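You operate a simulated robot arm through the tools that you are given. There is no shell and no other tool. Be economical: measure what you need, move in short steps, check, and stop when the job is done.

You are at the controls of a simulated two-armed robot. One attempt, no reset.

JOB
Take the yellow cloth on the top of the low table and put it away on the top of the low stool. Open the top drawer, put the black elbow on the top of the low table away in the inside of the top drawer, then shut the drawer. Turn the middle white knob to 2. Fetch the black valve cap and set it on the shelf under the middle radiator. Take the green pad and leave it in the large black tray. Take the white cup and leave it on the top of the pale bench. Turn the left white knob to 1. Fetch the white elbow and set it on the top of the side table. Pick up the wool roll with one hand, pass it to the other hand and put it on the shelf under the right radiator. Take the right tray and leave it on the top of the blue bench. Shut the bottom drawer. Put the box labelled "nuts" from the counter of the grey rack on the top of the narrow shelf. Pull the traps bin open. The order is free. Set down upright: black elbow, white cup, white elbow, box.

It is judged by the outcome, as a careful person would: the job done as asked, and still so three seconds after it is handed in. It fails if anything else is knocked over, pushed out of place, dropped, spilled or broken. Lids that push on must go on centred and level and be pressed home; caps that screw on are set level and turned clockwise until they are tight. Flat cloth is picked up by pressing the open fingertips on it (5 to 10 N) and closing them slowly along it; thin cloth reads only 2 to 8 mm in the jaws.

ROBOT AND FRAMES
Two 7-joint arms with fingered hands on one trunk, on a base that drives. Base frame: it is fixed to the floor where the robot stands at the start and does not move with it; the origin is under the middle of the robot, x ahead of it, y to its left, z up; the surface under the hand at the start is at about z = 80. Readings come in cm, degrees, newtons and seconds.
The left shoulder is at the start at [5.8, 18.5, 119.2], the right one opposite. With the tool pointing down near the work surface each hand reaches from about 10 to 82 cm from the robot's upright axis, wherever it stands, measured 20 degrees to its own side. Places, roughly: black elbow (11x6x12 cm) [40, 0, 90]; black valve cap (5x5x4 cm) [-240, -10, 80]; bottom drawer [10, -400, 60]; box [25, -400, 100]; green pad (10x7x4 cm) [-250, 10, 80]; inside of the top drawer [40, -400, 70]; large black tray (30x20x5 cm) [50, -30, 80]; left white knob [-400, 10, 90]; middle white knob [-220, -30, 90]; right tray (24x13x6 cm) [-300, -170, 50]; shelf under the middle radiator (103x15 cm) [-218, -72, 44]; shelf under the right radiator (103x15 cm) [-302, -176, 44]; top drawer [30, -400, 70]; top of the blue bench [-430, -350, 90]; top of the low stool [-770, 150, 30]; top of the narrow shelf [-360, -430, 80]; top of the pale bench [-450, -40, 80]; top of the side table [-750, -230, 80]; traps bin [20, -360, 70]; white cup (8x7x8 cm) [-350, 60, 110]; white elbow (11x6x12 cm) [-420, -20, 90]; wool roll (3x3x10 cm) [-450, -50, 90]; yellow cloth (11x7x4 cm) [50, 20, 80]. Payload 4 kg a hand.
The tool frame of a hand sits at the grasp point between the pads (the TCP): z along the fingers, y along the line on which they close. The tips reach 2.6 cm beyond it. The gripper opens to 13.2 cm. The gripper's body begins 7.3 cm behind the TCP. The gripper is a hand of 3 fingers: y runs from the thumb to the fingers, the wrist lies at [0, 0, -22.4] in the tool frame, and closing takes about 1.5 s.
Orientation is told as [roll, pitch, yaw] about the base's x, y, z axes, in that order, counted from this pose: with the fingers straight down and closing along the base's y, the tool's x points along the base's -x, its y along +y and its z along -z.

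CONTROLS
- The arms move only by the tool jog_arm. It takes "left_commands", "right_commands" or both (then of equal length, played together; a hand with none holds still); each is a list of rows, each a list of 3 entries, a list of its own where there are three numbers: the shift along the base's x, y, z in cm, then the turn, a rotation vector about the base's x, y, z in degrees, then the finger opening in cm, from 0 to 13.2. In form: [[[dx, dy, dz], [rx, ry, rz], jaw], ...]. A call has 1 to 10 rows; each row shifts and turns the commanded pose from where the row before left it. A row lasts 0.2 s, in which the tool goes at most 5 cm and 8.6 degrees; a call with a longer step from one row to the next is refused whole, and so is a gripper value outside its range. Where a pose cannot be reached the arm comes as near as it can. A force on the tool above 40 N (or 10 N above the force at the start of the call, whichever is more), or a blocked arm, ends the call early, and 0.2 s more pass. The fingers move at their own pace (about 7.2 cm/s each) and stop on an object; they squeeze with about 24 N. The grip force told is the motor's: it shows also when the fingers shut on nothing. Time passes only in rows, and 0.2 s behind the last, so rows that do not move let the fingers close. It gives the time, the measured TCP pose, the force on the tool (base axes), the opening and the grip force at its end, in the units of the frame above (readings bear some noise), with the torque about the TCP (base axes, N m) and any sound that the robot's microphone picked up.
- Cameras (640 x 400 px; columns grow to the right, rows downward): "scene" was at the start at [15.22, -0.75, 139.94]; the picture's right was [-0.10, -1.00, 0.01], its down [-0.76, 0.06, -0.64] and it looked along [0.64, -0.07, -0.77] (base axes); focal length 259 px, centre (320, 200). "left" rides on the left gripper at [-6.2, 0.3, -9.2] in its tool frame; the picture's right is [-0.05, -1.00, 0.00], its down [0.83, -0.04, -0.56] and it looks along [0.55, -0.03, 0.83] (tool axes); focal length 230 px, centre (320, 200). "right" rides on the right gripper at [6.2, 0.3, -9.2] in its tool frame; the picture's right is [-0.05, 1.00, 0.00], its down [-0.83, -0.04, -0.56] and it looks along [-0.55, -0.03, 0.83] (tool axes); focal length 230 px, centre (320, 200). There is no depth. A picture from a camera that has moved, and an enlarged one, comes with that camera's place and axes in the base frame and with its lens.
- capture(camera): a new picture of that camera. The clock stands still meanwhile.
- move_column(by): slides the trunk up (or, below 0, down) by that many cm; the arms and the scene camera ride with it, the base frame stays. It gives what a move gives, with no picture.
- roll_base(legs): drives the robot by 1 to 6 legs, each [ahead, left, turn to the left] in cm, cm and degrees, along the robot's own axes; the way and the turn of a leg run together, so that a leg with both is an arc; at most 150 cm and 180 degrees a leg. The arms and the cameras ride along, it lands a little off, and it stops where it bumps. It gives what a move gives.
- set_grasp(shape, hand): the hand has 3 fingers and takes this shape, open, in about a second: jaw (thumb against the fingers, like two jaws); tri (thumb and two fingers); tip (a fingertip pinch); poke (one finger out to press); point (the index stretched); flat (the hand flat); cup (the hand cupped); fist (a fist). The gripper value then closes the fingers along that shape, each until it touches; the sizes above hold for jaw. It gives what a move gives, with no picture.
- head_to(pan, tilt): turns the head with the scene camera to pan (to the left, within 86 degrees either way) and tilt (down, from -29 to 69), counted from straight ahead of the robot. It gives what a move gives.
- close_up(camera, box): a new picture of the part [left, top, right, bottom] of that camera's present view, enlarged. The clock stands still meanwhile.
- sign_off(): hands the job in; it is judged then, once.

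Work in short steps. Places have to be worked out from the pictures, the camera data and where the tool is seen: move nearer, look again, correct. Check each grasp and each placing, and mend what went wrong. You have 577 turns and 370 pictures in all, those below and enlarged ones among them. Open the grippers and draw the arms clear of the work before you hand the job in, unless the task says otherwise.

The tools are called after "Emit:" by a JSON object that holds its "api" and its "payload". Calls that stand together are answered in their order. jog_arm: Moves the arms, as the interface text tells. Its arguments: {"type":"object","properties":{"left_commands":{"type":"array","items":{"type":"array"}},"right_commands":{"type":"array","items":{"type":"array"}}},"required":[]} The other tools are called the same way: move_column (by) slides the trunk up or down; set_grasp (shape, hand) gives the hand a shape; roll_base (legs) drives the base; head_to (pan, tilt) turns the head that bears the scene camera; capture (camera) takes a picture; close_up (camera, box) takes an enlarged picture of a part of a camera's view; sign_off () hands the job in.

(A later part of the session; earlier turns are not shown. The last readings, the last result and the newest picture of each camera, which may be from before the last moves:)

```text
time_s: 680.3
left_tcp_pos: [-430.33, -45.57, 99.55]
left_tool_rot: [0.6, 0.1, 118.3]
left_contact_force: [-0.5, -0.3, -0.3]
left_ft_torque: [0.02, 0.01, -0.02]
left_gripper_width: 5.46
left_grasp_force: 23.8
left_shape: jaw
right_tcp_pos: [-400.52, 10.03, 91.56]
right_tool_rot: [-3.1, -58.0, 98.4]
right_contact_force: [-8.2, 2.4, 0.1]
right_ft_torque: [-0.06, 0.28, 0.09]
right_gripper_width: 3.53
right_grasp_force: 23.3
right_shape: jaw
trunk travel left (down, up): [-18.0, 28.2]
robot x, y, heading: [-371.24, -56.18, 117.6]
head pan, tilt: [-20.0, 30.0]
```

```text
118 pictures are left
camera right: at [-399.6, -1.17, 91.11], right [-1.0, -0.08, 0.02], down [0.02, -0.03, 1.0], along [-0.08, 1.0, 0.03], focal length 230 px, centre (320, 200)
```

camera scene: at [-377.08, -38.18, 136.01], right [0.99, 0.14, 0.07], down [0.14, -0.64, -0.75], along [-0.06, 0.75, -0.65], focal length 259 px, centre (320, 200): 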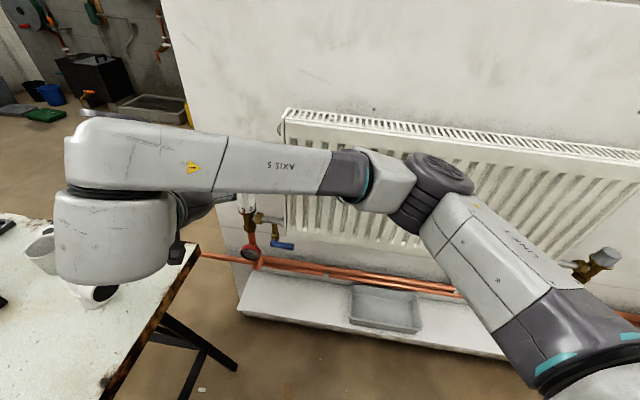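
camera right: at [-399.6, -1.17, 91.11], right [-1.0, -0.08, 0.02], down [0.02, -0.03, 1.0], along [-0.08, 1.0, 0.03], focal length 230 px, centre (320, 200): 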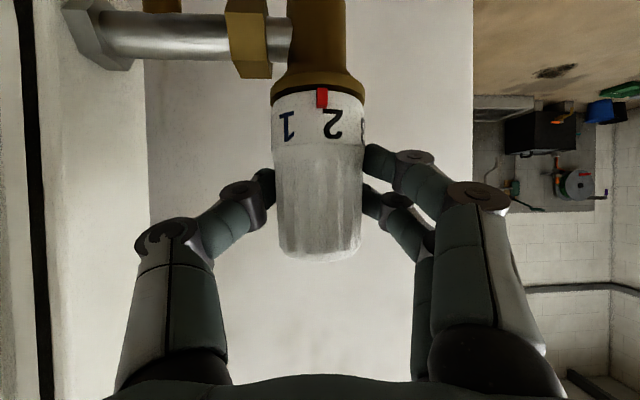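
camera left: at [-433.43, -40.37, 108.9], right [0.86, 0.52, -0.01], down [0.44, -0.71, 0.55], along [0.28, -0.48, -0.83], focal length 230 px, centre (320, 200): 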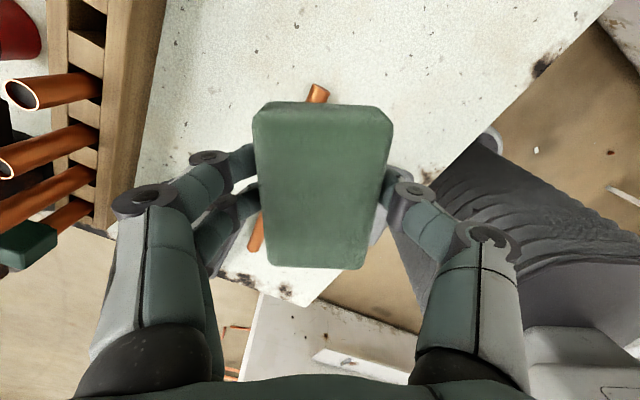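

It turned. I open, swing the hand back around the knob, re-grip and turn again.

Emit:
{"api": "jog_arm", "payload": {"right_commands": [[[0, 0, 0], [0, 0, 0], 5], [[0, 0, 0], [0, 0, 0], 7], [[0, 0, 0], [0, 0, 0], 7], [[0, 0, 0], [0, 0, 6], 7], [[0, 0, 0], [0, 0, 6], 7], [[0, 0, 0], [0, 0, 6], 7], [[0, 0, 0], [0, 0, 4], 7], [[0, 0, 0], [0, 0, 0], 4], [[0, 0, 0], [0, 0, 0], 2], [[0, 0, 0], [0, 0, 0], 2]]}}

Emit:
{"api": "jog_arm", "payload": {"right_commands": [[[0, 0, 0], [0, 0, 0], 2], [[0, 0, 0], [0, 0, -6], 2], [[0, 0, 0], [0, 0, -6], 2], [[0, 0, 0], [0, 0, -6], 2], [[0, 0, 0], [0, 0, -5], 2], [[0, 0, 0], [0, 0, 0], 2]]}}

Emit:
{"api": "capture", "payload": {"camera": "right"}}

```text
time_s: 682.5
left_tcp_pos: [-430.14, -45.49, 99.72]
left_tool_rot: [0.6, 0.0, 118.2]
left_contact_force: [0.7, 0.8, -0.4]
left_ft_torque: [-0.01, 0.0, 0.02]
left_gripper_width: 5.49
left_grasp_force: 23.8
left_shape: jaw
right_tcp_pos: [-400.27, 10.07, 91.49]
right_tool_rot: [-2.6, -58.6, 120.0]
right_contact_force: [-1.3, 4.3, -1.0]
right_ft_torque: [0.0, 0.01, 0.05]
right_gripper_width: 3.63
right_grasp_force: 24.2
right_shape: jaw
trunk travel left (down, up): [-18.0, 28.2]
robot x, y, heading: [-371.0, -56.29, 117.3]
head pan, tilt: [-20.0, 30.0]
```

```text
time_s: 683.9
left_tcp_pos: [-430.36, -45.44, 99.49]
left_tool_rot: [0.6, 0.1, 118.4]
left_contact_force: [-0.3, -0.6, -1.5]
left_ft_torque: [-0.02, 0.01, -0.02]
left_gripper_width: 5.49
left_grasp_force: 24.2
left_shape: jaw
right_tcp_pos: [-400.58, 10.06, 91.5]
right_tool_rot: [-3.4, -57.8, 97.9]
right_contact_force: [-6.0, 2.2, -8.8]
right_ft_torque: [-0.13, 0.21, 0.06]
right_gripper_width: 3.51
right_grasp_force: 24.1
right_shape: jaw
trunk travel left (down, up): [-18.0, 28.2]
robot x, y, heading: [-371.14, -56.36, 117.6]
head pan, tilt: [-20.0, 30.0]
```

```text
117 pictures are left
camera right: at [-399.76, -1.12, 91.19], right [-1.0, -0.06, 0.01], down [0.01, -0.03, 1.0], along [-0.06, 1.0, 0.03], focal length 230 px, centre (320, 200)
```

right: 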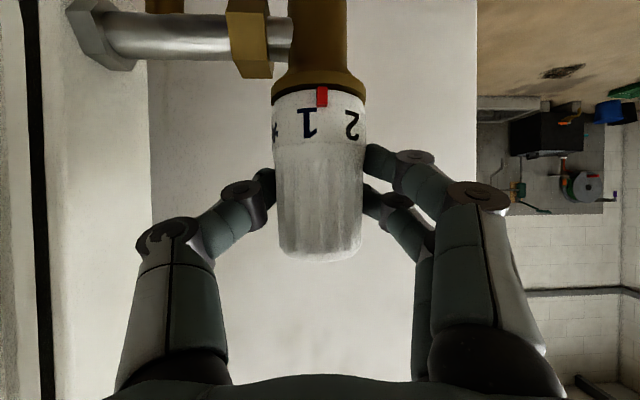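

About 17° remain. One more re-grip and turn.

Emit:
{"api": "jog_arm", "payload": {"right_commands": [[[0, 0, 0], [0, 0, 0], 5], [[0, 0, 0], [0, 0, 0], 7], [[0, 0, 0], [0, 0, 0], 7], [[0, 0, 0], [0, 0, 6], 7], [[0, 0, 0], [0, 0, 6], 7], [[0, 0, 0], [0, 0, 6], 7], [[0, 0, 0], [0, 0, 4], 7], [[0, 0, 0], [0, 0, 0], 4], [[0, 0, 0], [0, 0, 0], 2], [[0, 0, 0], [0, 0, 0], 2]]}}

Emit:
{"api": "jog_arm", "payload": {"right_commands": [[[0, 0, 0], [0, 0, 0], 2], [[0, 0, 0], [0, 0, -6], 2], [[0, 0, 0], [0, 0, -6], 2], [[0, 0, 0], [0, 0, -5.5], 2], [[0, 0, 0], [0, 0, 0], 2]]}}

Emit:
{"api": "capture", "payload": {"camera": "right"}}

```text
time_s: 686.1
left_tcp_pos: [-430.18, -45.5, 99.47]
left_tool_rot: [0.6, 0.0, 118.1]
left_contact_force: [-0.1, -0.5, 0.2]
left_ft_torque: [-0.01, 0.01, -0.05]
left_gripper_width: 5.47
left_grasp_force: 24.0
left_shape: jaw
right_tcp_pos: [-400.4, 9.91, 91.45]
right_tool_rot: [-2.6, -58.5, 118.9]
right_contact_force: [-0.3, 2.8, -0.3]
right_ft_torque: [-0.02, 0.02, 0.0]
right_gripper_width: 3.62
right_grasp_force: 24.3
right_shape: jaw
trunk travel left (down, up): [-18.0, 28.2]
robot x, y, heading: [-371.09, -56.55, 117.9]
head pan, tilt: [-20.0, 30.0]
```

```text
time_s: 687.3
left_tcp_pos: [-430.34, -45.42, 99.51]
left_tool_rot: [0.7, 0.0, 118.4]
left_contact_force: [0.4, 0.4, -0.5]
left_ft_torque: [0.02, 0.0, 0.0]
left_gripper_width: 5.48
left_grasp_force: 23.6
left_shape: jaw
right_tcp_pos: [-400.43, 9.99, 91.55]
right_tool_rot: [-2.5, -58.6, 101.6]
right_contact_force: [-8.0, 4.6, 0.5]
right_ft_torque: [0.01, 0.15, 0.11]
right_gripper_width: 3.53
right_grasp_force: 24.0
right_shape: jaw
trunk travel left (down, up): [-18.0, 28.2]
robot x, y, heading: [-370.8, -56.46, 117.7]
head pan, tilt: [-20.0, 30.0]
```

```text
116 pictures are left
camera right: at [-398.93, -1.13, 91.01], right [-0.99, -0.14, 0.02], down [0.03, -0.04, 1.0], along [-0.13, 0.99, 0.04], focal length 230 px, centre (320, 200)
```

right: 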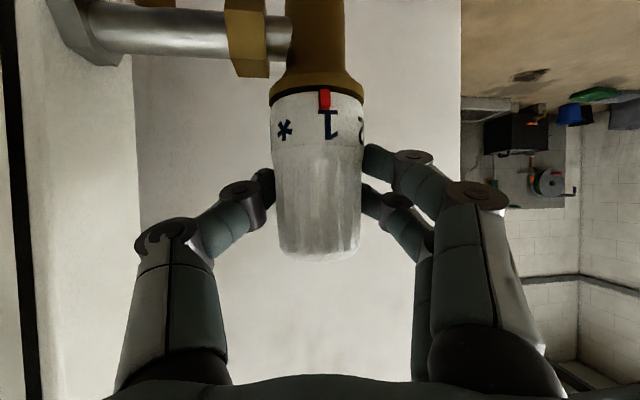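

The 1 is at the mark (a hair past). I ease back 4°, release and check.

Emit:
{"api": "jog_arm", "payload": {"right_commands": [[[0, 0, 0], [0, 0, 4], 2], [[0, 0, 0], [0, 0, 0], 2], [[0, 0, 0], [0, 0, 0], 4], [[0, 0, 0], [0, 0, 0], 6], [[0, 0, 0], [0, 0, 0], 7], [[0, 0, 0], [0, 0, 0], 7]]}}

Emit:
{"api": "capture", "payload": {"camera": "right"}}

```text
time_s: 688.7
left_tcp_pos: [-430.27, -45.44, 99.57]
left_tool_rot: [0.6, -0.1, 118.1]
left_contact_force: [0.0, -0.4, -0.5]
left_ft_torque: [0.02, -0.02, 0.0]
left_gripper_width: 5.46
left_grasp_force: 24.4
left_shape: jaw
right_tcp_pos: [-400.32, 9.91, 91.46]
right_tool_rot: [-2.6, -58.5, 105.6]
right_contact_force: [0.2, 0.7, 0.3]
right_ft_torque: [-0.03, -0.02, 0.0]
right_gripper_width: 6.93
right_grasp_force: 0.1
right_shape: jaw
trunk travel left (down, up): [-18.0, 28.2]
robot x, y, heading: [-370.83, -56.62, 117.6]
head pan, tilt: [-20.0, 30.0]
```

```text
115 pictures are left
camera right: at [-398.03, -1.03, 90.98], right [-0.98, -0.2, 0.02], down [0.03, -0.03, 1.0], along [-0.2, 0.98, 0.04], focal length 230 px, centre (320, 200)
```

right: 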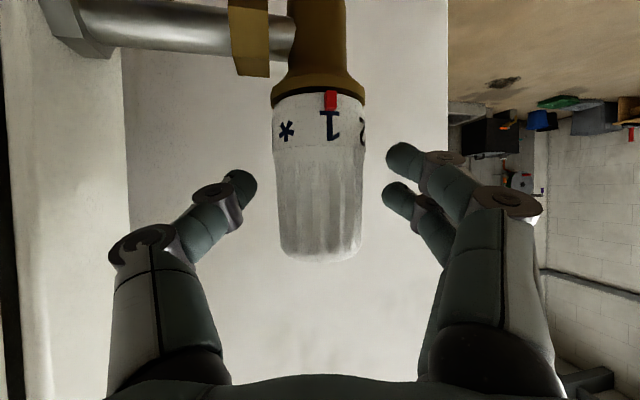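

The left knob reads 1 at the mark. I withdraw the right hand, raise the trunk and turn toward the white elbow.

Emit:
{"api": "jog_arm", "payload": {"right_commands": [[[0.6, -2.5, 1.4], [0, 0, 0], 7], [[0.6, -2.5, 1.4], [0, 0, 0], 7], [[0.6, -2.5, 1.4], [0, 0, 0], 7], [[1, -4, 2], [0, 0, 0], 7], [[1, -4, 2], [0, 0, 0], 7], [[1, -3, 2], [0, 0, 0], 7]]}}

Emit:
{"api": "move_column", "payload": {"by": 14}}

Emit:
{"api": "roll_base", "payload": {"legs": [[-8, 0, 0], [0, 0, 44]]}}

Emit:
{"api": "head_to", "payload": {"pan": -5, "tilt": 38}}

Emit:
{"api": "capture", "payload": {"camera": "scene"}}

```text
time_s: 690.1
left_tcp_pos: [-430.3, -45.51, 99.54]
left_tool_rot: [0.6, 0.0, 118.2]
left_contact_force: [1.3, 0.6, 0.2]
left_ft_torque: [-0.01, 0.0, -0.01]
left_gripper_width: 5.48
left_grasp_force: 23.4
left_shape: jaw
right_tcp_pos: [-396.04, -6.25, 101.28]
right_tool_rot: [-2.5, -58.5, 105.8]
right_contact_force: [1.0, -0.3, -0.6]
right_ft_torque: [-0.02, 0.03, 0.02]
right_gripper_width: 6.97
right_grasp_force: 0.0
right_shape: jaw
right hand out of reach, approached as far as the arm can: row 6
trunk travel left (down, up): [-18.0, 28.2]
robot x, y, heading: [-371.12, -56.59, 117.7]
head pan, tilt: [-20.0, 30.0]
```

```text
time_s: 691.7
left_tcp_pos: [-430.29, -45.47, 113.63]
left_tool_rot: [0.6, -0.1, 118.3]
left_contact_force: [-0.4, -0.2, -0.9]
left_ft_torque: [0.02, 0.02, 0.01]
left_gripper_width: 5.49
left_grasp_force: 23.8
left_shape: jaw
right_tcp_pos: [-396.03, -6.24, 115.17]
right_tool_rot: [-2.7, -58.4, 105.7]
right_contact_force: [-0.2, -0.6, 0.7]
right_ft_torque: [-0.01, -0.02, -0.01]
right_gripper_width: 6.94
right_grasp_force: 0.0
right_shape: jaw
trunk travel left (down, up): [-32.0, 14.2]
robot x, y, heading: [-371.35, -56.19, 117.8]
head pan, tilt: [-20.0, 30.0]
```

```text
time_s: 694.9
left_tcp_pos: [-416.68, -98.16, 113.52]
left_tool_rot: [0.5, 0.0, 163.5]
left_contact_force: [-1.2, -0.6, -0.1]
left_ft_torque: [0.03, -0.03, 0.01]
left_gripper_width: 5.46
left_grasp_force: 23.7
left_shape: jaw
right_tcp_pos: [-420.6, -46.23, 115.25]
right_tool_rot: [-2.6, -58.6, 150.9]
right_contact_force: [0.6, 0.3, 0.3]
right_ft_torque: [0.04, 0.02, -0.01]
right_gripper_width: 6.96
right_grasp_force: 0.0
right_shape: jaw
trunk travel left (down, up): [-32.0, 14.2]
robot x, y, heading: [-367.5, -63.44, 163.1]
head pan, tilt: [-20.0, 30.0]
```

```text
time_s: 695.6
left_tcp_pos: [-416.57, -98.19, 113.69]
left_tool_rot: [0.6, 0.0, 163.7]
left_contact_force: [-0.2, -0.2, -0.7]
left_ft_torque: [0.05, 0.03, 0.02]
left_gripper_width: 5.46
left_grasp_force: 24.3
left_shape: jaw
right_tcp_pos: [-420.45, -46.25, 115.24]
right_tool_rot: [-2.6, -58.5, 150.9]
right_contact_force: [0.2, -0.8, 0.3]
right_ft_torque: [0.02, 0.01, 0.01]
right_gripper_width: 6.93
right_grasp_force: 0.0
right_shape: jaw
trunk travel left (down, up): [-32.0, 14.2]
robot x, y, heading: [-367.45, -63.91, 163.3]
head pan, tilt: [-5.0, 38.0]
```

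```text
114 pictures are left
camera scene: at [-377.21, -59.83, 151.32], right [0.37, 0.93, 0.0], down [0.61, -0.24, -0.75], along [-0.7, 0.29, -0.66], focal length 259 px, centre (320, 200)
```

scene: 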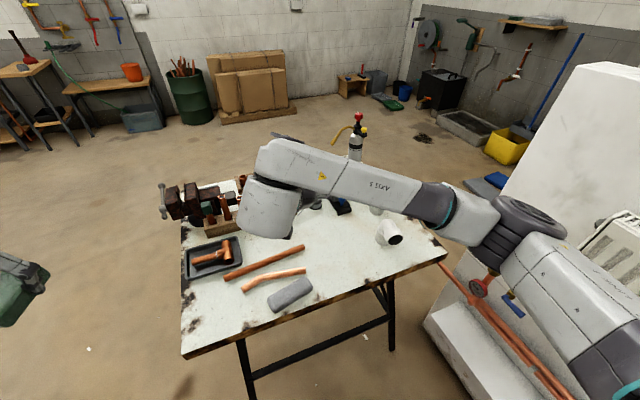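

I turn the right hand vertical again, raised, with its closing axis along y.

Emit:
{"api": "jog_arm", "payload": {"right_commands": [[[0, 2, 1], [-3.9, -7, 0], 8], [[0, 2, 1], [-3.9, -7, 0], 9], [[0, 2, 1], [-3.9, -7, 0], 10], [[0, 2, 1], [-3.9, -7, 0], 11], [[0, 2, 1], [-3.9, -7, 0], 11], [[0, 2, 0], [-3.9, -7, 0], 11], [[0, 2, 0], [-3.9, -7, 0], 11], [[0, 2, 0], [0, 0, 7], 11], [[0, 2, 0], [0, 0, 7], 11], [[0, 2, 0], [0, 0, 7], 11]]}}

Emit:
{"api": "capture", "payload": {"camera": "right"}}

```text
time_s: 697.9
left_tcp_pos: [-416.69, -98.07, 113.65]
left_tool_rot: [0.5, 0.0, 163.6]
left_contact_force: [0.6, 0.9, -0.4]
left_ft_torque: [0.04, -0.02, -0.04]
left_gripper_width: 5.47
left_grasp_force: 24.1
left_shape: jaw
right_tcp_pos: [-420.37, -26.21, 120.21]
right_tool_rot: [-2.4, -2.3, 172.0]
right_contact_force: [-0.4, 0.5, 0.7]
right_ft_torque: [0.01, 0.0, -0.02]
right_gripper_width: 10.97
right_grasp_force: 0.0
right_shape: jaw
trunk travel left (down, up): [-32.0, 14.2]
robot x, y, heading: [-366.97, -64.02, 162.9]
head pan, tilt: [-5.0, 38.0]
```

```text
113 pictures are left
camera right: at [-414.02, -27.94, 129.04], right [-0.19, -0.98, -0.04], down [-0.8, 0.13, 0.59], along [-0.57, 0.15, -0.81], focal length 230 px, centre (320, 200)
```

right: 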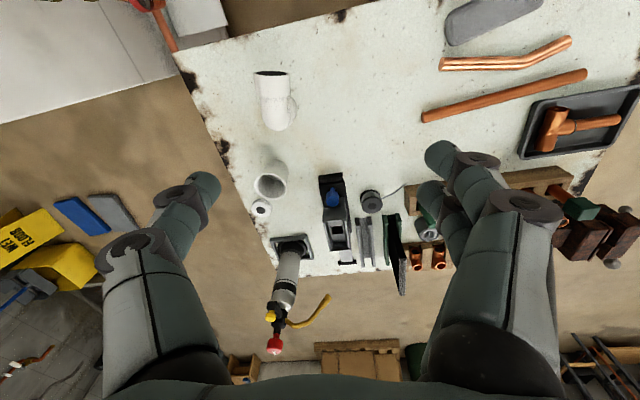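

White elbow: bend at about (-423.6,-16.7), collar toward east. I level the hand, move above (-421.8,-16.8), and go down to z≈98.

Emit:
{"api": "jog_arm", "payload": {"right_commands": [[[-0.5, 3, -2], [-2.7, -2, 4], 11], [[-0.5, 3, -3], [0, 0, 4], 11], [[-0.4, 3.4, -3], [0, 0, 0], 11], [[0, 0, -4], [0, 0, 0], 11], [[0, 0, -4], [0, 0, 0], 11], [[0, 0, -4], [0, 0, 0], 11], [[0, 0, 0], [0, 0, 0], 11]]}}

Emit:
{"api": "capture", "payload": {"camera": "right"}}

```text
time_s: 699.5
left_tcp_pos: [-416.6, -98.17, 113.56]
left_tool_rot: [0.7, 0.0, 163.5]
left_contact_force: [0.1, -0.1, -1.3]
left_ft_torque: [0.03, 0.01, -0.01]
left_gripper_width: 5.49
left_grasp_force: 23.8
left_shape: jaw
right_tcp_pos: [-421.98, -17.11, 100.09]
right_tool_rot: [-0.1, -0.2, 179.9]
right_contact_force: [0.4, 0.3, 0.7]
right_ft_torque: [-0.01, 0.02, 0.02]
right_gripper_width: 11.01
right_grasp_force: 0.2
right_shape: jaw
trunk travel left (down, up): [-32.0, 14.2]
robot x, y, heading: [-367.0, -63.31, 162.9]
head pan, tilt: [-5.0, 38.0]
```

```text
112 pictures are left
camera right: at [-415.81, -17.46, 109.36], right [-0.05, -1.0, 0.0], down [-0.83, 0.04, 0.56], along [-0.56, 0.03, -0.83], focal length 230 px, centre (320, 200)
```

right: 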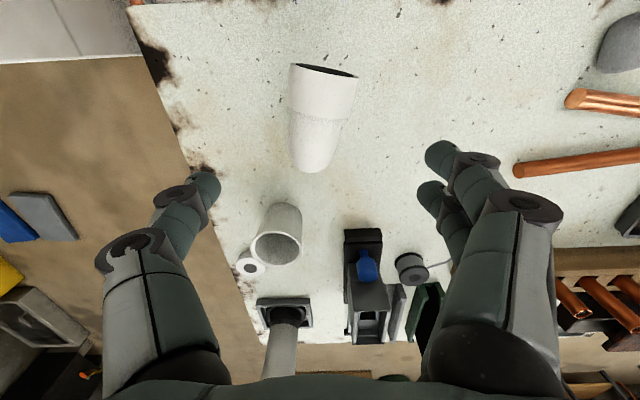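

Emit:
{"api": "jog_arm", "payload": {"right_commands": [[[-0.5, 0.3, -3], [0, 0, -6.5], 11], [[-0.5, 0.2, -3], [0, 0, 0], 11], [[0, 0, -3], [0, 0, 0], 11], [[0, 0, -2.8], [0, 0, 0], 11], [[0, 0, 0], [0, 0, 0], 11]]}}

Emit:
{"api": "capture", "payload": {"camera": "right"}}

```text
time_s: 700.6
left_tcp_pos: [-416.65, -98.26, 113.71]
left_tool_rot: [0.6, 0.1, 163.5]
left_contact_force: [0.4, -1.4, 0.0]
left_ft_torque: [0.0, 0.02, 0.0]
left_gripper_width: 5.47
left_grasp_force: 23.9
left_shape: jaw
right_tcp_pos: [-422.99, -16.45, 88.47]
right_tool_rot: [-0.1, -0.1, 173.4]
right_contact_force: [0.1, -0.1, 0.3]
right_ft_torque: [-0.01, 0.01, 0.0]
right_gripper_width: 10.98
right_grasp_force: 0.0
right_shape: jaw
trunk travel left (down, up): [-32.0, 14.2]
robot x, y, heading: [-367.18, -63.85, 163.0]
head pan, tilt: [-5.0, 38.0]
```

```text
111 pictures are left
camera right: at [-416.85, -17.5, 97.75], right [-0.17, -0.99, 0.0], down [-0.82, 0.14, 0.56], along [-0.55, 0.1, -0.83], focal length 230 px, centre (320, 200)
```

right: 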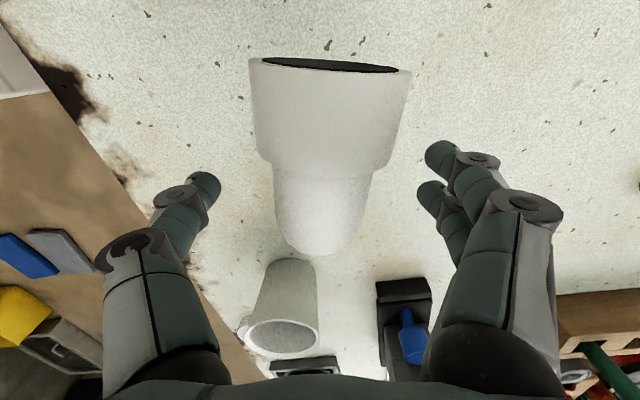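

The bend is centred between the fingers. I close and lift.

Emit:
{"api": "jog_arm", "payload": {"right_commands": [[[0, 0, 0], [0, 0, 0], 7], [[0, 0, 0], [0, 0, 0], 5], [[0, 0, 0], [0, 0, 0], 3], [[0, 0, 0], [0, 0, 0], 2], [[0, 0, 0], [0, 0, 0], 2], [[0, 0, 0], [0, 0, 0], 2]]}}

Emit:
{"api": "jog_arm", "payload": {"right_commands": [[[0, 0, 2], [0, 0, 0], 2], [[0, 0, 3], [0, 0, 0], 2], [[0, 0, 4], [0, 0, 0], 2], [[0, 0, 4], [0, 0, 0], 2], [[0, 0, 4], [0, 0, 0], 2], [[0, 0, 4], [0, 0, 0], 2], [[0, 0, 4], [0, 0, 0], 2], [[0, 0, 4], [0, 0, 0], 2]]}}

Emit:
{"api": "capture", "payload": {"camera": "right"}}

```text
time_s: 702.0
left_tcp_pos: [-416.69, -98.21, 113.67]
left_tool_rot: [0.6, 0.0, 163.7]
left_contact_force: [0.9, -0.1, -1.2]
left_ft_torque: [0.01, 0.01, -0.04]
left_gripper_width: 5.48
left_grasp_force: 24.0
left_shape: jaw
right_tcp_pos: [-422.97, -16.25, 88.67]
right_tool_rot: [-0.1, -0.1, 173.3]
right_contact_force: [0.7, 0.2, -0.5]
right_ft_torque: [0.04, -0.01, 0.02]
right_gripper_width: 3.32
right_grasp_force: 23.8
right_shape: jaw
trunk travel left (down, up): [-32.0, 14.2]
robot x, y, heading: [-367.02, -63.24, 163.1]
head pan, tilt: [-5.0, 38.0]
```

```text
time_s: 703.9
left_tcp_pos: [-416.59, -98.2, 113.54]
left_tool_rot: [0.5, 0.0, 163.6]
left_contact_force: [-0.3, 0.2, -0.2]
left_ft_torque: [0.02, -0.04, 0.0]
left_gripper_width: 5.45
left_grasp_force: 24.1
left_shape: jaw
right_tcp_pos: [-422.89, -16.75, 117.54]
right_tool_rot: [-0.2, -0.1, 173.3]
right_contact_force: [-0.4, -0.2, -0.6]
right_ft_torque: [0.04, 0.02, 0.01]
right_gripper_width: 3.31
right_grasp_force: 23.8
right_shape: jaw
trunk travel left (down, up): [-32.0, 14.2]
robot x, y, heading: [-367.01, -63.86, 163.1]
head pan, tilt: [-5.0, 38.0]
```

```text
110 pictures are left
camera right: at [-416.77, -17.95, 126.73], right [-0.17, -0.99, 0.0], down [-0.82, 0.14, 0.56], along [-0.55, 0.1, -0.83], focal length 230 px, centre (320, 200)
```

right: 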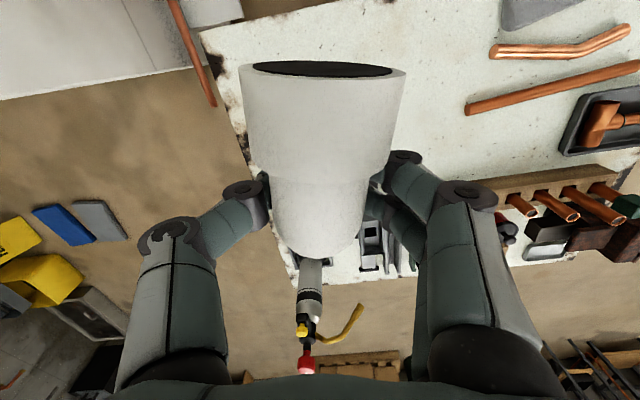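

Both items are held. I draw the right hand in, raise the trunk a little, and leave the bay westward along y≈-118.

Emit:
{"api": "jog_arm", "payload": {"right_commands": [[[2, -3, 1], [0, 0, 0], 2], [[2, -3, 1], [0, 0, 0], 2], [[2, -3, 1], [0, 0, 0], 2], [[2, -3, 0], [0, 0, 0], 2], [[2, -3, 0], [0, 0, 0], 2], [[2, -3, 0], [0, 0, 0], 2]]}}

Emit:
{"api": "move_column", "payload": {"by": 9}}

Emit:
{"api": "roll_base", "payload": {"legs": [[-15, 0, 0], [0, 0, 17]]}}

Emit:
{"api": "roll_base", "payload": {"legs": [[0, 52, 0]]}}

Emit:
{"api": "head_to", "payload": {"pan": 0, "tilt": 25}}

Emit:
{"api": "capture", "payload": {"camera": "scene"}}

```text
time_s: 705.2
left_tcp_pos: [-416.58, -98.12, 113.58]
left_tool_rot: [0.5, -0.1, 163.6]
left_contact_force: [0.3, -0.3, -0.3]
left_ft_torque: [0.01, -0.01, 0.02]
left_gripper_width: 5.51
left_grasp_force: 24.3
left_shape: jaw
right_tcp_pos: [-411.05, -34.44, 120.49]
right_tool_rot: [-0.1, -0.1, 173.3]
right_contact_force: [-0.2, -0.3, -0.2]
right_ft_torque: [0.04, 0.0, 0.0]
right_gripper_width: 3.25
right_grasp_force: 24.0
right_shape: jaw
trunk travel left (down, up): [-32.0, 14.2]
robot x, y, heading: [-367.38, -63.62, 162.9]
head pan, tilt: [-5.0, 38.0]
```

```text
time_s: 706.5
left_tcp_pos: [-416.54, -98.16, 122.54]
left_tool_rot: [0.5, 0.1, 163.6]
left_contact_force: [0.5, -0.2, 0.3]
left_ft_torque: [0.0, -0.03, -0.03]
left_gripper_width: 5.49
left_grasp_force: 23.7
left_shape: jaw
right_tcp_pos: [-411.01, -34.43, 129.47]
right_tool_rot: [-0.1, -0.1, 173.4]
right_contact_force: [0.1, -0.2, -0.6]
right_ft_torque: [0.0, -0.01, -0.01]
right_gripper_width: 3.26
right_grasp_force: 24.0
right_shape: jaw
trunk travel left (down, up): [-41.0, 5.2]
robot x, y, heading: [-367.26, -63.98, 163.0]
head pan, tilt: [-5.0, 38.0]
```

```text
time_s: 708.8
left_tcp_pos: [-390.16, -115.46, 122.6]
left_tool_rot: [0.7, 0.0, -179.4]
left_contact_force: [-0.1, 0.2, -1.2]
left_ft_torque: [0.02, 0.0, 0.03]
left_gripper_width: 5.47
left_grasp_force: 23.8
left_shape: jaw
right_tcp_pos: [-403.4, -52.84, 129.36]
right_tool_rot: [-0.1, -0.1, -169.6]
right_contact_force: [0.2, 0.1, -2.0]
right_ft_torque: [-0.03, 0.01, -0.01]
right_gripper_width: 3.26
right_grasp_force: 24.4
right_shape: jaw
trunk travel left (down, up): [-41.0, 5.2]
robot x, y, heading: [-353.03, -68.17, -179.8]
head pan, tilt: [-5.0, 38.0]
```

```text
time_s: 711.9
left_tcp_pos: [-390.68, -167.56, 122.85]
left_tool_rot: [0.6, 0.1, -179.9]
left_contact_force: [0.1, 0.4, -0.2]
left_ft_torque: [0.0, 0.02, -0.04]
left_gripper_width: 5.47
left_grasp_force: 23.7
left_shape: jaw
right_tcp_pos: [-403.37, -104.87, 129.4]
right_tool_rot: [0.0, -0.1, -170.2]
right_contact_force: [-0.6, 0.5, -1.2]
right_ft_torque: [0.0, 0.04, -0.02]
right_gripper_width: 3.26
right_grasp_force: 24.1
right_shape: jaw
trunk travel left (down, up): [-41.0, 5.2]
robot x, y, heading: [-353.27, -120.74, 179.5]
head pan, tilt: [-5.0, 38.0]
```

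```text
time_s: 712.6
left_tcp_pos: [-390.67, -167.7, 122.63]
left_tool_rot: [0.5, 0.1, -179.8]
left_contact_force: [-0.1, -0.6, -1.1]
left_ft_torque: [0.0, 0.0, -0.01]
left_gripper_width: 5.44
left_grasp_force: 24.5
left_shape: jaw
right_tcp_pos: [-403.38, -105.06, 129.51]
right_tool_rot: [-0.1, -0.1, -170.1]
right_contact_force: [0.8, -0.1, -0.3]
right_ft_torque: [-0.01, -0.03, -0.01]
right_gripper_width: 3.3
right_grasp_force: 24.1
right_shape: jaw
trunk travel left (down, up): [-41.0, 5.2]
robot x, y, heading: [-353.35, -120.67, 179.6]
head pan, tilt: [0.0, 25.0]
```

```text
109 pictures are left
camera scene: at [-361.92, -120.55, 163.0], right [0.01, 1.0, 0.0], down [0.43, 0.0, -0.9], along [-0.9, 0.01, -0.43], focal length 259 px, centre (320, 200)
```

scene: 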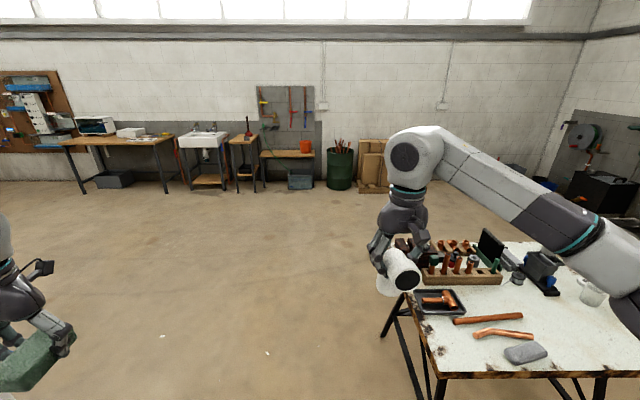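

The side table is the small wooden one (with a plunger) left of the orange-box bench. I drive there.

Emit:
{"api": "roll_base", "payload": {"legs": [[150, 0, 0], [100, 110, 0], [50, 0, 0]]}}

Emit:
{"api": "capture", "payload": {"camera": "scene"}}

```text
time_s: 729.5
left_tcp_pos: [-689.89, -277.12, 122.66]
left_tool_rot: [0.6, -0.1, 179.6]
left_contact_force: [0.5, 0.8, -0.4]
left_ft_torque: [0.01, 0.0, -0.01]
left_gripper_width: 5.51
left_grasp_force: 24.3
left_shape: jaw
right_tcp_pos: [-701.93, -214.25, 129.54]
right_tool_rot: [0.0, -0.1, -170.7]
right_contact_force: [-0.7, 0.0, -1.8]
right_ft_torque: [-0.02, 0.01, 0.01]
right_gripper_width: 3.27
right_grasp_force: 23.7
right_shape: jaw
trunk travel left (down, up): [-41.0, 5.2]
robot x, y, heading: [-651.92, -230.42, 179.0]
head pan, tilt: [0.0, 25.0]
```

```text
108 pictures are left
camera scene: at [-660.57, -230.18, 163.02], right [0.02, 1.0, 0.0], down [0.43, -0.01, -0.9], along [-0.9, 0.02, -0.43], focal length 259 px, centre (320, 200)
```

scene: 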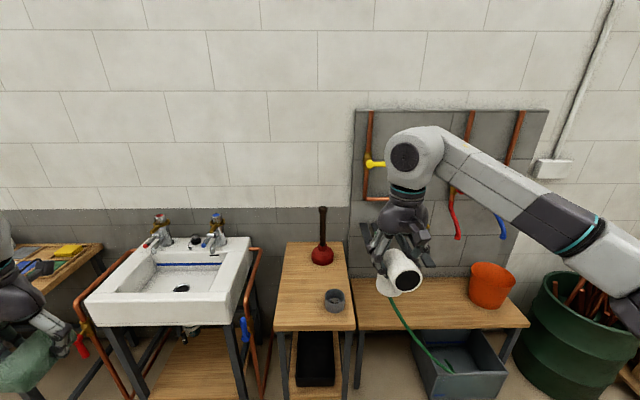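

Side table: x -777…-726, y -244…-216, z≈80; a free strip lies at y≈-236. I position for the right hand.

Emit:
{"api": "roll_base", "payload": {"legs": [[24, 20, 1]]}}

Emit:
{"api": "jog_arm", "payload": {"right_commands": [[[-3, 0, -2], [0, 0, -5], 2], [[-4, 0, -2], [0, 0, -5], 2], [[-4, 0, -2], [0, 0, 0], 2], [[-3, 0, -3], [0, 0, 0], 2], [[0, 0, -4], [0, 0, 0], 2], [[0, 0, 0], [0, 0, 0], 2]]}}

Emit:
{"api": "head_to", "payload": {"pan": -8, "tilt": 40}}

Emit:
{"api": "capture", "payload": {"camera": "scene"}}

Emit:
{"api": "capture", "payload": {"camera": "right"}}

```text
time_s: 731.6
left_tcp_pos: [-712.46, -296.97, 122.7]
left_tool_rot: [0.5, 0.0, -179.4]
left_contact_force: [0.6, -0.3, 1.4]
left_ft_torque: [0.0, 0.05, 0.02]
left_gripper_width: 5.48
left_grasp_force: 23.9
left_shape: jaw
right_tcp_pos: [-725.63, -234.4, 129.47]
right_tool_rot: [0.0, -0.2, -169.7]
right_contact_force: [-0.3, -0.3, -0.2]
right_ft_torque: [0.04, 0.01, -0.02]
right_gripper_width: 3.25
right_grasp_force: 23.8
right_shape: jaw
trunk travel left (down, up): [-41.0, 5.2]
robot x, y, heading: [-675.52, -249.94, 180.5]
head pan, tilt: [0.0, 25.0]
```

```text
time_s: 733.0
left_tcp_pos: [-712.68, -297.21, 122.73]
left_tool_rot: [0.6, 0.0, -179.3]
left_contact_force: [-0.5, -0.3, -1.2]
left_ft_torque: [0.0, 0.01, -0.03]
left_gripper_width: 5.48
left_grasp_force: 23.8
left_shape: jaw
right_tcp_pos: [-740.06, -234.75, 116.33]
right_tool_rot: [-0.1, -0.2, -179.8]
right_contact_force: [0.1, 0.1, -1.1]
right_ft_torque: [0.04, -0.01, 0.0]
right_gripper_width: 3.26
right_grasp_force: 23.6
right_shape: jaw
trunk travel left (down, up): [-41.0, 5.2]
robot x, y, heading: [-675.37, -249.98, 180.1]
head pan, tilt: [0.0, 25.0]
```

```text
time_s: 733.8
left_tcp_pos: [-712.54, -297.19, 122.59]
left_tool_rot: [0.6, -0.1, -179.3]
left_contact_force: [-0.8, -0.6, -0.4]
left_ft_torque: [0.01, 0.01, 0.01]
left_gripper_width: 5.47
left_grasp_force: 24.2
left_shape: jaw
right_tcp_pos: [-739.96, -234.66, 116.27]
right_tool_rot: [0.0, -0.2, -179.7]
right_contact_force: [0.1, -0.1, -1.2]
right_ft_torque: [0.01, 0.02, 0.02]
right_gripper_width: 3.26
right_grasp_force: 23.8
right_shape: jaw
trunk travel left (down, up): [-41.0, 5.2]
robot x, y, heading: [-675.42, -249.8, 180.1]
head pan, tilt: [-8.0, 40.0]
```

```text
107 pictures are left
camera scene: at [-683.39, -248.59, 160.68], right [0.14, 0.99, 0.0], down [0.64, -0.09, -0.76], along [-0.75, 0.11, -0.65], focal length 259 px, centre (320, 200)
```

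scene: 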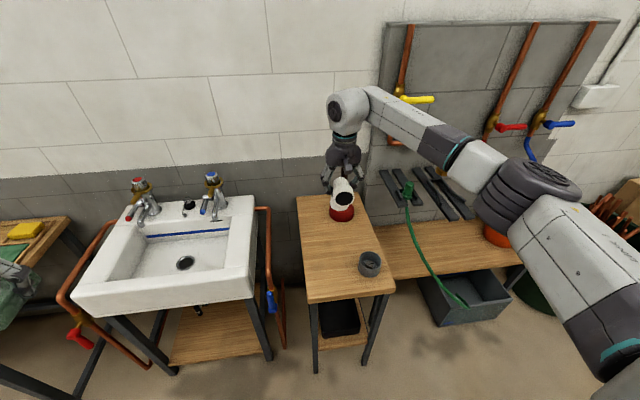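

```text
106 pictures are left
camera right: at [-733.73, -235.05, 125.43], right [-0.05, -1.0, 0.0], down [-0.83, 0.04, 0.56], along [-0.56, 0.03, -0.83], focal length 230 px, centre (320, 200)
```

right: 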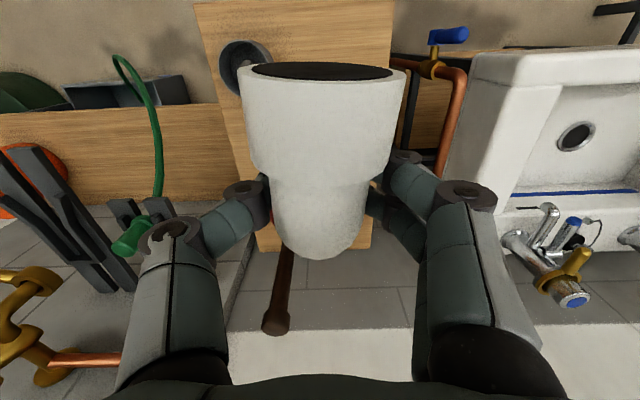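

I move over (-747,-237) and lower.

Emit:
{"api": "jog_arm", "payload": {"right_commands": [[[-2.5, -0.8, -3], [0, 0, 0], 2], [[-2.5, -0.8, -3], [0, 0, 0], 2], [[-2, -0.7, -4], [0, 0, 0], 2], [[0, 0, -4], [0, 0, 0], 2], [[0, 0, -4], [0, 0, 0], 2], [[0, 0, -4], [0, 0, 0], 2], [[0, 0, -2], [0, 0, 0], 2], [[0, 0, 0], [0, 0, 0], 2]]}}

Emit:
{"api": "capture", "payload": {"camera": "scene"}}

Emit:
{"api": "capture", "payload": {"camera": "right"}}

```text
time_s: 735.6
left_tcp_pos: [-712.67, -297.02, 122.57]
left_tool_rot: [0.6, 0.0, -179.4]
left_contact_force: [-0.4, -0.2, -1.6]
left_ft_torque: [-0.01, -0.02, 0.0]
left_gripper_width: 5.44
left_grasp_force: 23.9
left_shape: jaw
right_tcp_pos: [-744.24, -236.83, 95.93]
right_tool_rot: [-0.1, -0.2, -179.7]
right_contact_force: [-0.1, -0.5, -0.3]
right_ft_torque: [-0.03, -0.02, 0.0]
right_gripper_width: 3.22
right_grasp_force: 23.8
right_shape: jaw
right hand out of reach, approached as far as the arm can: row 3, 4, 5, 6, 7
trunk travel left (down, up): [-41.0, 5.2]
robot x, y, heading: [-675.66, -249.33, 180.3]
head pan, tilt: [-8.0, 40.0]
```

```text
105 pictures are left
camera scene: at [-683.4, -248.48, 160.68], right [0.14, 0.99, 0.0], down [0.64, -0.09, -0.76], along [-0.75, 0.11, -0.65], focal length 259 px, centre (320, 200)
```

scene: 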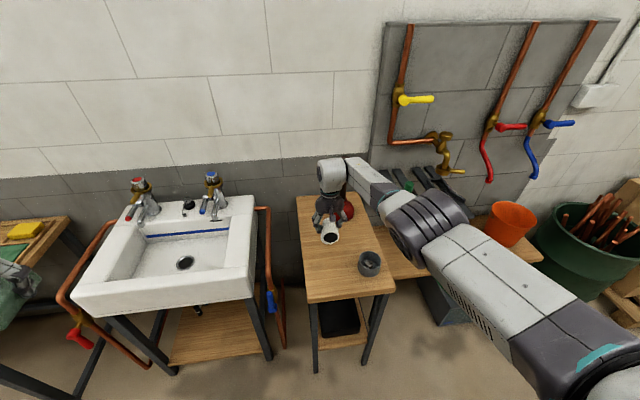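

```text
104 pictures are left
camera right: at [-738.05, -237.21, 105.2], right [-0.05, -1.0, 0.0], down [-0.83, 0.04, 0.56], along [-0.56, 0.03, -0.83], focal length 230 px, centre (320, 200)
```

right: 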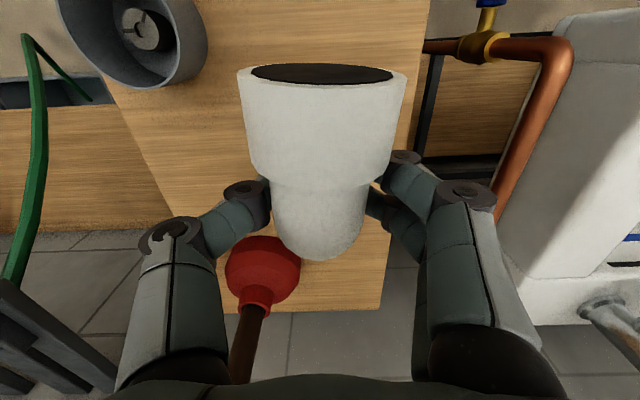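

Emit:
{"api": "move_column", "payload": {"by": -5.5}}

Emit:
{"api": "move_column", "payload": {"by": -1}}

Emit:
{"api": "move_column", "payload": {"by": -0.7}}

```text
time_s: 736.5
left_tcp_pos: [-712.59, -297.1, 117.12]
left_tool_rot: [0.7, -0.1, -179.3]
left_contact_force: [0.0, -0.6, -0.1]
left_ft_torque: [-0.01, 0.02, 0.0]
left_gripper_width: 5.47
left_grasp_force: 24.6
left_shape: jaw
right_tcp_pos: [-744.08, -236.71, 90.54]
right_tool_rot: [-0.2, -0.2, -179.7]
right_contact_force: [-1.4, 0.4, -1.2]
right_ft_torque: [0.0, -0.03, 0.05]
right_gripper_width: 3.24
right_grasp_force: 23.7
right_shape: jaw
trunk travel left (down, up): [-35.5, 10.7]
robot x, y, heading: [-675.54, -250.06, 180.0]
head pan, tilt: [-8.0, 40.0]
```

```text
time_s: 737.1
left_tcp_pos: [-712.6, -297.16, 116.11]
left_tool_rot: [0.7, 0.0, -179.4]
left_contact_force: [-0.1, -0.5, -0.6]
left_ft_torque: [0.0, 0.0, -0.02]
left_gripper_width: 5.47
left_grasp_force: 23.7
left_shape: jaw
right_tcp_pos: [-744.13, -236.61, 89.53]
right_tool_rot: [-0.1, -0.1, -179.7]
right_contact_force: [0.2, 0.6, -0.9]
right_ft_torque: [-0.01, -0.02, -0.03]
right_gripper_width: 3.24
right_grasp_force: 23.6
right_shape: jaw
trunk travel left (down, up): [-34.5, 11.7]
robot x, y, heading: [-675.69, -249.94, 180.0]
head pan, tilt: [-8.0, 40.0]
```

```text
time_s: 737.7
left_tcp_pos: [-712.63, -297.25, 115.42]
left_tool_rot: [0.6, 0.0, -179.4]
left_contact_force: [0.0, -0.5, -0.4]
left_ft_torque: [-0.02, 0.01, -0.02]
left_gripper_width: 5.48
left_grasp_force: 23.8
left_shape: jaw
right_tcp_pos: [-743.97, -236.58, 88.73]
right_tool_rot: [-0.1, 0.0, -179.8]
right_contact_force: [-0.9, 0.2, -1.4]
right_ft_torque: [-0.01, 0.01, 0.05]
right_gripper_width: 3.21
right_grasp_force: 24.1
right_shape: jaw
trunk travel left (down, up): [-33.8, 12.4]
robot x, y, heading: [-675.59, -249.53, 179.8]
head pan, tilt: [-8.0, 40.0]
```

Emit:
{"api": "move_column", "payload": {"by": -0.7}}

Emit:
{"api": "move_column", "payload": {"by": -0.7}}

Emit:
{"api": "move_column", "payload": {"by": -0.7}}

```text
time_s: 738.2
left_tcp_pos: [-712.57, -297.09, 114.83]
left_tool_rot: [0.6, 0.0, -179.4]
left_contact_force: [0.6, -0.4, -1.4]
left_ft_torque: [0.01, -0.02, 0.0]
left_gripper_width: 5.46
left_grasp_force: 23.9
left_shape: jaw
right_tcp_pos: [-744.01, -236.56, 88.26]
right_tool_rot: [0.0, -0.2, -179.6]
right_contact_force: [-1.0, -0.2, 0.4]
right_ft_torque: [-0.05, 0.08, -0.03]
right_gripper_width: 3.05
right_grasp_force: 23.6
right_shape: jaw
trunk travel left (down, up): [-33.1, 13.1]
robot x, y, heading: [-675.5, -249.92, 180.0]
head pan, tilt: [-8.0, 40.0]
```

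```text
time_s: 738.8
left_tcp_pos: [-712.34, -297.1, 114.14]
left_tool_rot: [0.7, -0.2, -179.4]
left_contact_force: [0.3, -0.3, -0.6]
left_ft_torque: [-0.04, 0.01, 0.01]
left_gripper_width: 5.49
left_grasp_force: 23.8
left_shape: jaw
right_tcp_pos: [-744.01, -236.5, 87.72]
right_tool_rot: [-0.1, -0.3, -179.8]
right_contact_force: [0.7, 3.8, 17.2]
right_ft_torque: [-0.08, 0.23, -0.04]
right_gripper_width: 3.04
right_grasp_force: 23.5
right_shape: jaw
trunk travel left (down, up): [-32.4, 13.8]
robot x, y, heading: [-675.41, -249.84, 180.2]
head pan, tilt: [-8.0, 40.0]
```

```text
time_s: 739.3
left_tcp_pos: [-712.49, -297.13, 113.45]
left_tool_rot: [0.6, -0.1, -179.6]
left_contact_force: [-0.4, 1.0, 0.0]
left_ft_torque: [0.01, -0.03, 0.0]
left_gripper_width: 5.46
left_grasp_force: 24.7
left_shape: jaw
right_tcp_pos: [-744.29, -236.66, 87.73]
right_tool_rot: [0.2, -0.6, -179.9]
right_contact_force: [5.7, 3.0, 23.2]
right_ft_torque: [-0.29, 0.26, 0.04]
right_gripper_width: 3.18
right_grasp_force: 24.4
right_shape: jaw
trunk travel left (down, up): [-31.8, 14.4]
robot x, y, heading: [-675.35, -249.61, 179.8]
head pan, tilt: [-8.0, 40.0]
stopped: the force on the tool passed its limit at 42 N (the readings are from after the stop); the commanded pose is now the measured one
```

Firm contact: the elbow stands on the table. I ease up slightly, open and rise.

Emit:
{"api": "move_column", "payload": {"by": 0.3}}

Emit:
{"api": "jog_arm", "payload": {"right_commands": [[[0, 0, 0], [0, 0, 0], 4.5], [[0, 0, 0], [0, 0, 0], 6], [[0, 0, 0], [0, 0, 0], 8], [[0, 0, 0], [0, 0, 0], 8], [[0, 0, 2], [0, 0, 0], 8], [[0, 0, 3], [0, 0, 0], 8], [[0, 0, 4], [0, 0, 0], 8], [[0, 0, 4], [0, 0, 0], 8]]}}

Emit:
{"api": "capture", "payload": {"camera": "right"}}

Emit:
{"api": "close_up", "payload": {"camera": "scene", "box": [260, 150, 440, 310]}}

```text
time_s: 739.8
left_tcp_pos: [-712.54, -297.18, 113.63]
left_tool_rot: [0.6, -0.1, -179.4]
left_contact_force: [-0.1, 0.6, -0.8]
left_ft_torque: [0.0, 0.02, -0.01]
left_gripper_width: 5.49
left_grasp_force: 24.1
left_shape: jaw
right_tcp_pos: [-744.28, -236.74, 87.64]
right_tool_rot: [0.0, -0.4, -179.8]
right_contact_force: [-2.2, -0.2, 13.1]
right_ft_torque: [-0.39, 0.36, -0.02]
right_gripper_width: 3.11
right_grasp_force: 24.2
right_shape: jaw
trunk travel left (down, up): [-32.1, 14.1]
robot x, y, heading: [-675.65, -249.84, 179.7]
head pan, tilt: [-8.0, 40.0]
```

```text
time_s: 741.6
left_tcp_pos: [-712.6, -297.1, 113.72]
left_tool_rot: [0.7, 0.0, -179.4]
left_contact_force: [0.3, 0.5, -1.1]
left_ft_torque: [-0.01, 0.01, 0.02]
left_gripper_width: 5.48
left_grasp_force: 23.5
left_shape: jaw
right_tcp_pos: [-744.08, -236.67, 100.55]
right_tool_rot: [-0.1, -0.4, -179.9]
right_contact_force: [0.1, 0.0, 0.7]
right_ft_torque: [0.03, 0.0, 0.01]
right_gripper_width: 7.95
right_grasp_force: 0.0
right_shape: jaw
trunk travel left (down, up): [-32.1, 14.1]
robot x, y, heading: [-675.46, -249.66, 179.8]
head pan, tilt: [-8.0, 40.0]
```

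```text
103 pictures are left
camera right: at [-737.87, -237.0, 109.75], right [-0.05, -1.0, 0.0], down [-0.83, 0.04, 0.56], along [-0.56, 0.03, -0.83], focal length 230 px, centre (320, 200)
```

right: 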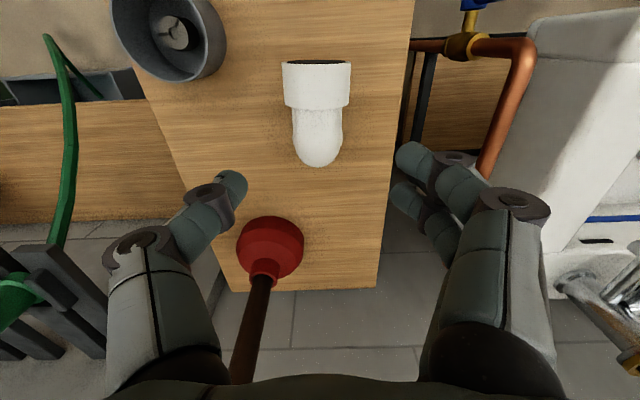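

```text
2.50 times, centred on (350, 230) of scene
camera zoom: at [-685.77, -248.58, 151.12], right [0.14, 0.99, 0.01], down [0.68, -0.09, -0.73], along [-0.72, 0.11, -0.68], focal length 648 px, centre (245, 125)
```

zoom: 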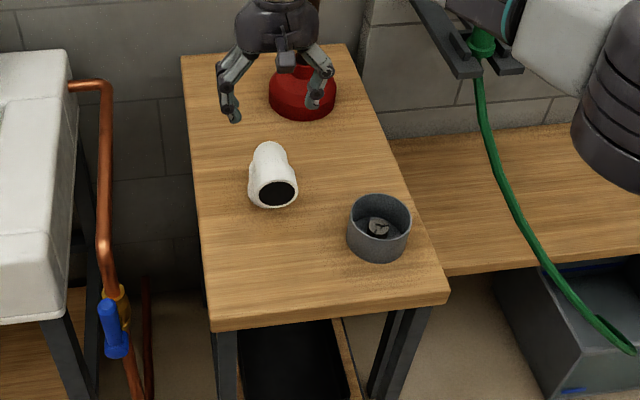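

The white elbow stands upright on the side table. I raise the right hand straight up, back off, and start the trip to the first table with the green pad.

Emit:
{"api": "jog_arm", "payload": {"right_commands": [[[0, 0, 4], [0, 0, 0], 6], [[0, 0, 4], [0, 0, 0], 6], [[1, 0, 4], [0, 0, 0], 6], [[3, 0, 4], [0, 0, 0], 6], [[4, 0, 2], [0, 0, 0], 6], [[4, 0, 0], [0, 0, 0], 6], [[4, 0, 0], [0, 0, 0], 6], [[4, 0, 0], [0, 0, 0], 6]]}}

Emit:
{"api": "roll_base", "payload": {"legs": [[-80, 0, 0], [0, 0, -90], [150, 0, 0], [150, 0, 0], [45, 0, 0]]}}

Emit:
{"api": "head_to", "payload": {"pan": -45, "tilt": 30}}

Emit:
{"api": "capture", "payload": {"camera": "scene"}}

```text
time_s: 743.4
left_tcp_pos: [-712.58, -297.2, 113.7]
left_tool_rot: [0.6, 0.0, -179.5]
left_contact_force: [0.8, 0.2, -0.1]
left_ft_torque: [0.02, 0.01, -0.01]
left_gripper_width: 5.49
left_grasp_force: 24.1
left_shape: jaw
right_tcp_pos: [-724.17, -236.42, 118.64]
right_tool_rot: [0.1, -0.6, -179.8]
right_contact_force: [-0.3, 0.6, 0.6]
right_ft_torque: [-0.02, 0.04, -0.03]
right_gripper_width: 6.07
right_grasp_force: 0.1
right_shape: jaw
trunk travel left (down, up): [-32.1, 14.1]
robot x, y, heading: [-675.58, -249.47, 179.7]
head pan, tilt: [-8.0, 40.0]
```

```text
time_s: 768.0
left_tcp_pos: [-619.56, 136.06, 113.71]
left_tool_rot: [0.6, 0.1, 86.8]
left_contact_force: [-0.4, 0.2, -1.0]
left_ft_torque: [0.01, 0.02, 0.01]
left_gripper_width: 5.43
left_grasp_force: 24.0
left_shape: jaw
right_tcp_pos: [-558.23, 143.71, 118.51]
right_tool_rot: [-0.1, -0.4, 86.4]
right_contact_force: [-0.3, -0.6, 0.0]
right_ft_torque: [0.0, -0.01, -0.01]
right_gripper_width: 6.07
right_grasp_force: 0.1
right_shape: jaw
trunk travel left (down, up): [-32.1, 14.1]
robot x, y, heading: [-574.62, 95.87, 86.1]
head pan, tilt: [-8.0, 40.0]
```

```text
time_s: 769.0
left_tcp_pos: [-619.48, 136.11, 113.72]
left_tool_rot: [0.6, -0.1, 86.7]
left_contact_force: [0.8, 0.4, 0.6]
left_ft_torque: [-0.01, -0.03, -0.01]
left_gripper_width: 5.44
left_grasp_force: 23.8
left_shape: jaw
right_tcp_pos: [-558.15, 143.67, 118.37]
right_tool_rot: [0.0, -0.3, 86.4]
right_contact_force: [0.1, -0.1, 0.1]
right_ft_torque: [0.01, -0.03, -0.02]
right_gripper_width: 6.11
right_grasp_force: 0.1
right_shape: jaw
trunk travel left (down, up): [-32.1, 14.1]
robot x, y, heading: [-574.94, 95.84, 86.2]
head pan, tilt: [-45.0, 30.0]
```

```text
101 pictures are left
camera scene: at [-567.89, 103.9, 152.75], right [0.66, -0.75, 0.04], down [-0.38, -0.37, -0.85], along [0.65, 0.54, -0.53], focal length 259 px, centre (320, 200)
```

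scene: 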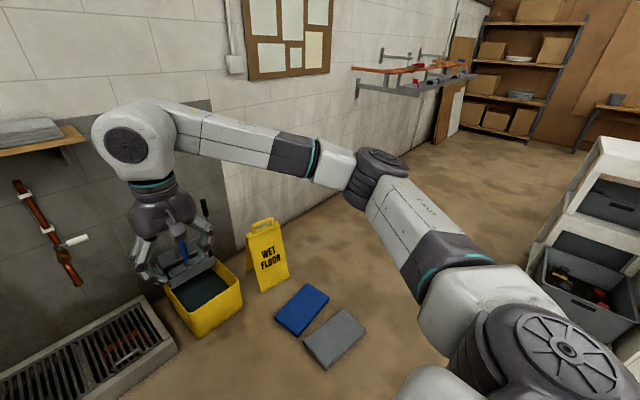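

Pads and sign are north of y≈138. I turn east and weave between them and the shelf unit.

Emit:
{"api": "roll_base", "payload": {"legs": [[0, 0, -86], [112, 0, 0], [45, 20, 0], [120, 4, 0]]}}

Emit:
{"api": "head_to", "payload": {"pan": 0, "tilt": 25}}

Emit:
{"api": "capture", "payload": {"camera": "scene"}}

```text
time_s: 786.3
left_tcp_pos: [-270.7, 186.22, 113.88]
left_tool_rot: [0.7, -0.1, 5.0]
left_contact_force: [-4.7, -28.0, -3.7]
left_ft_torque: [0.66, -0.12, 0.07]
left_gripper_width: 5.18
left_grasp_force: 24.0
left_shape: jaw
right_tcp_pos: [-254.32, 126.84, 118.47]
right_tool_rot: [0.3, -0.4, 4.6]
right_contact_force: [-1.3, -0.5, -0.4]
right_ft_torque: [0.01, -0.02, -0.01]
right_gripper_width: 6.08
right_grasp_force: 0.1
right_shape: jaw
trunk travel left (down, up): [-32.1, 14.1]
robot x, y, heading: [-304.19, 136.79, 4.6]
head pan, tilt: [-45.0, 30.0]
```

```text
time_s: 787.5
left_tcp_pos: [-270.71, 186.24, 113.94]
left_tool_rot: [0.6, 0.0, 4.9]
left_contact_force: [-2.2, -25.0, 0.4]
left_ft_torque: [0.75, -0.05, -0.09]
left_gripper_width: 5.19
left_grasp_force: 23.9
left_shape: jaw
right_tcp_pos: [-254.28, 126.91, 118.46]
right_tool_rot: [0.2, -0.5, 4.6]
right_contact_force: [0.6, -1.4, -1.0]
right_ft_torque: [0.01, 0.0, 0.02]
right_gripper_width: 6.05
right_grasp_force: 0.0
right_shape: jaw
trunk travel left (down, up): [-32.1, 14.1]
robot x, y, heading: [-303.75, 136.75, 4.2]
head pan, tilt: [0.0, 25.0]
```

```text
100 pictures are left
camera scene: at [-292.89, 137.08, 153.4], right [0.08, -1.0, 0.0], down [-0.47, -0.03, -0.88], along [0.88, 0.07, -0.47], focal length 259 px, centre (320, 200)
```

scene: 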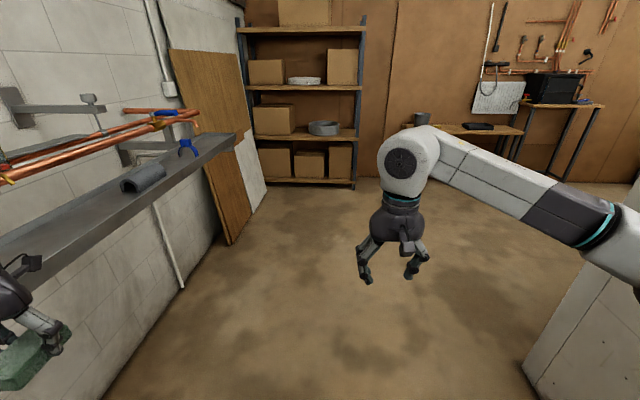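

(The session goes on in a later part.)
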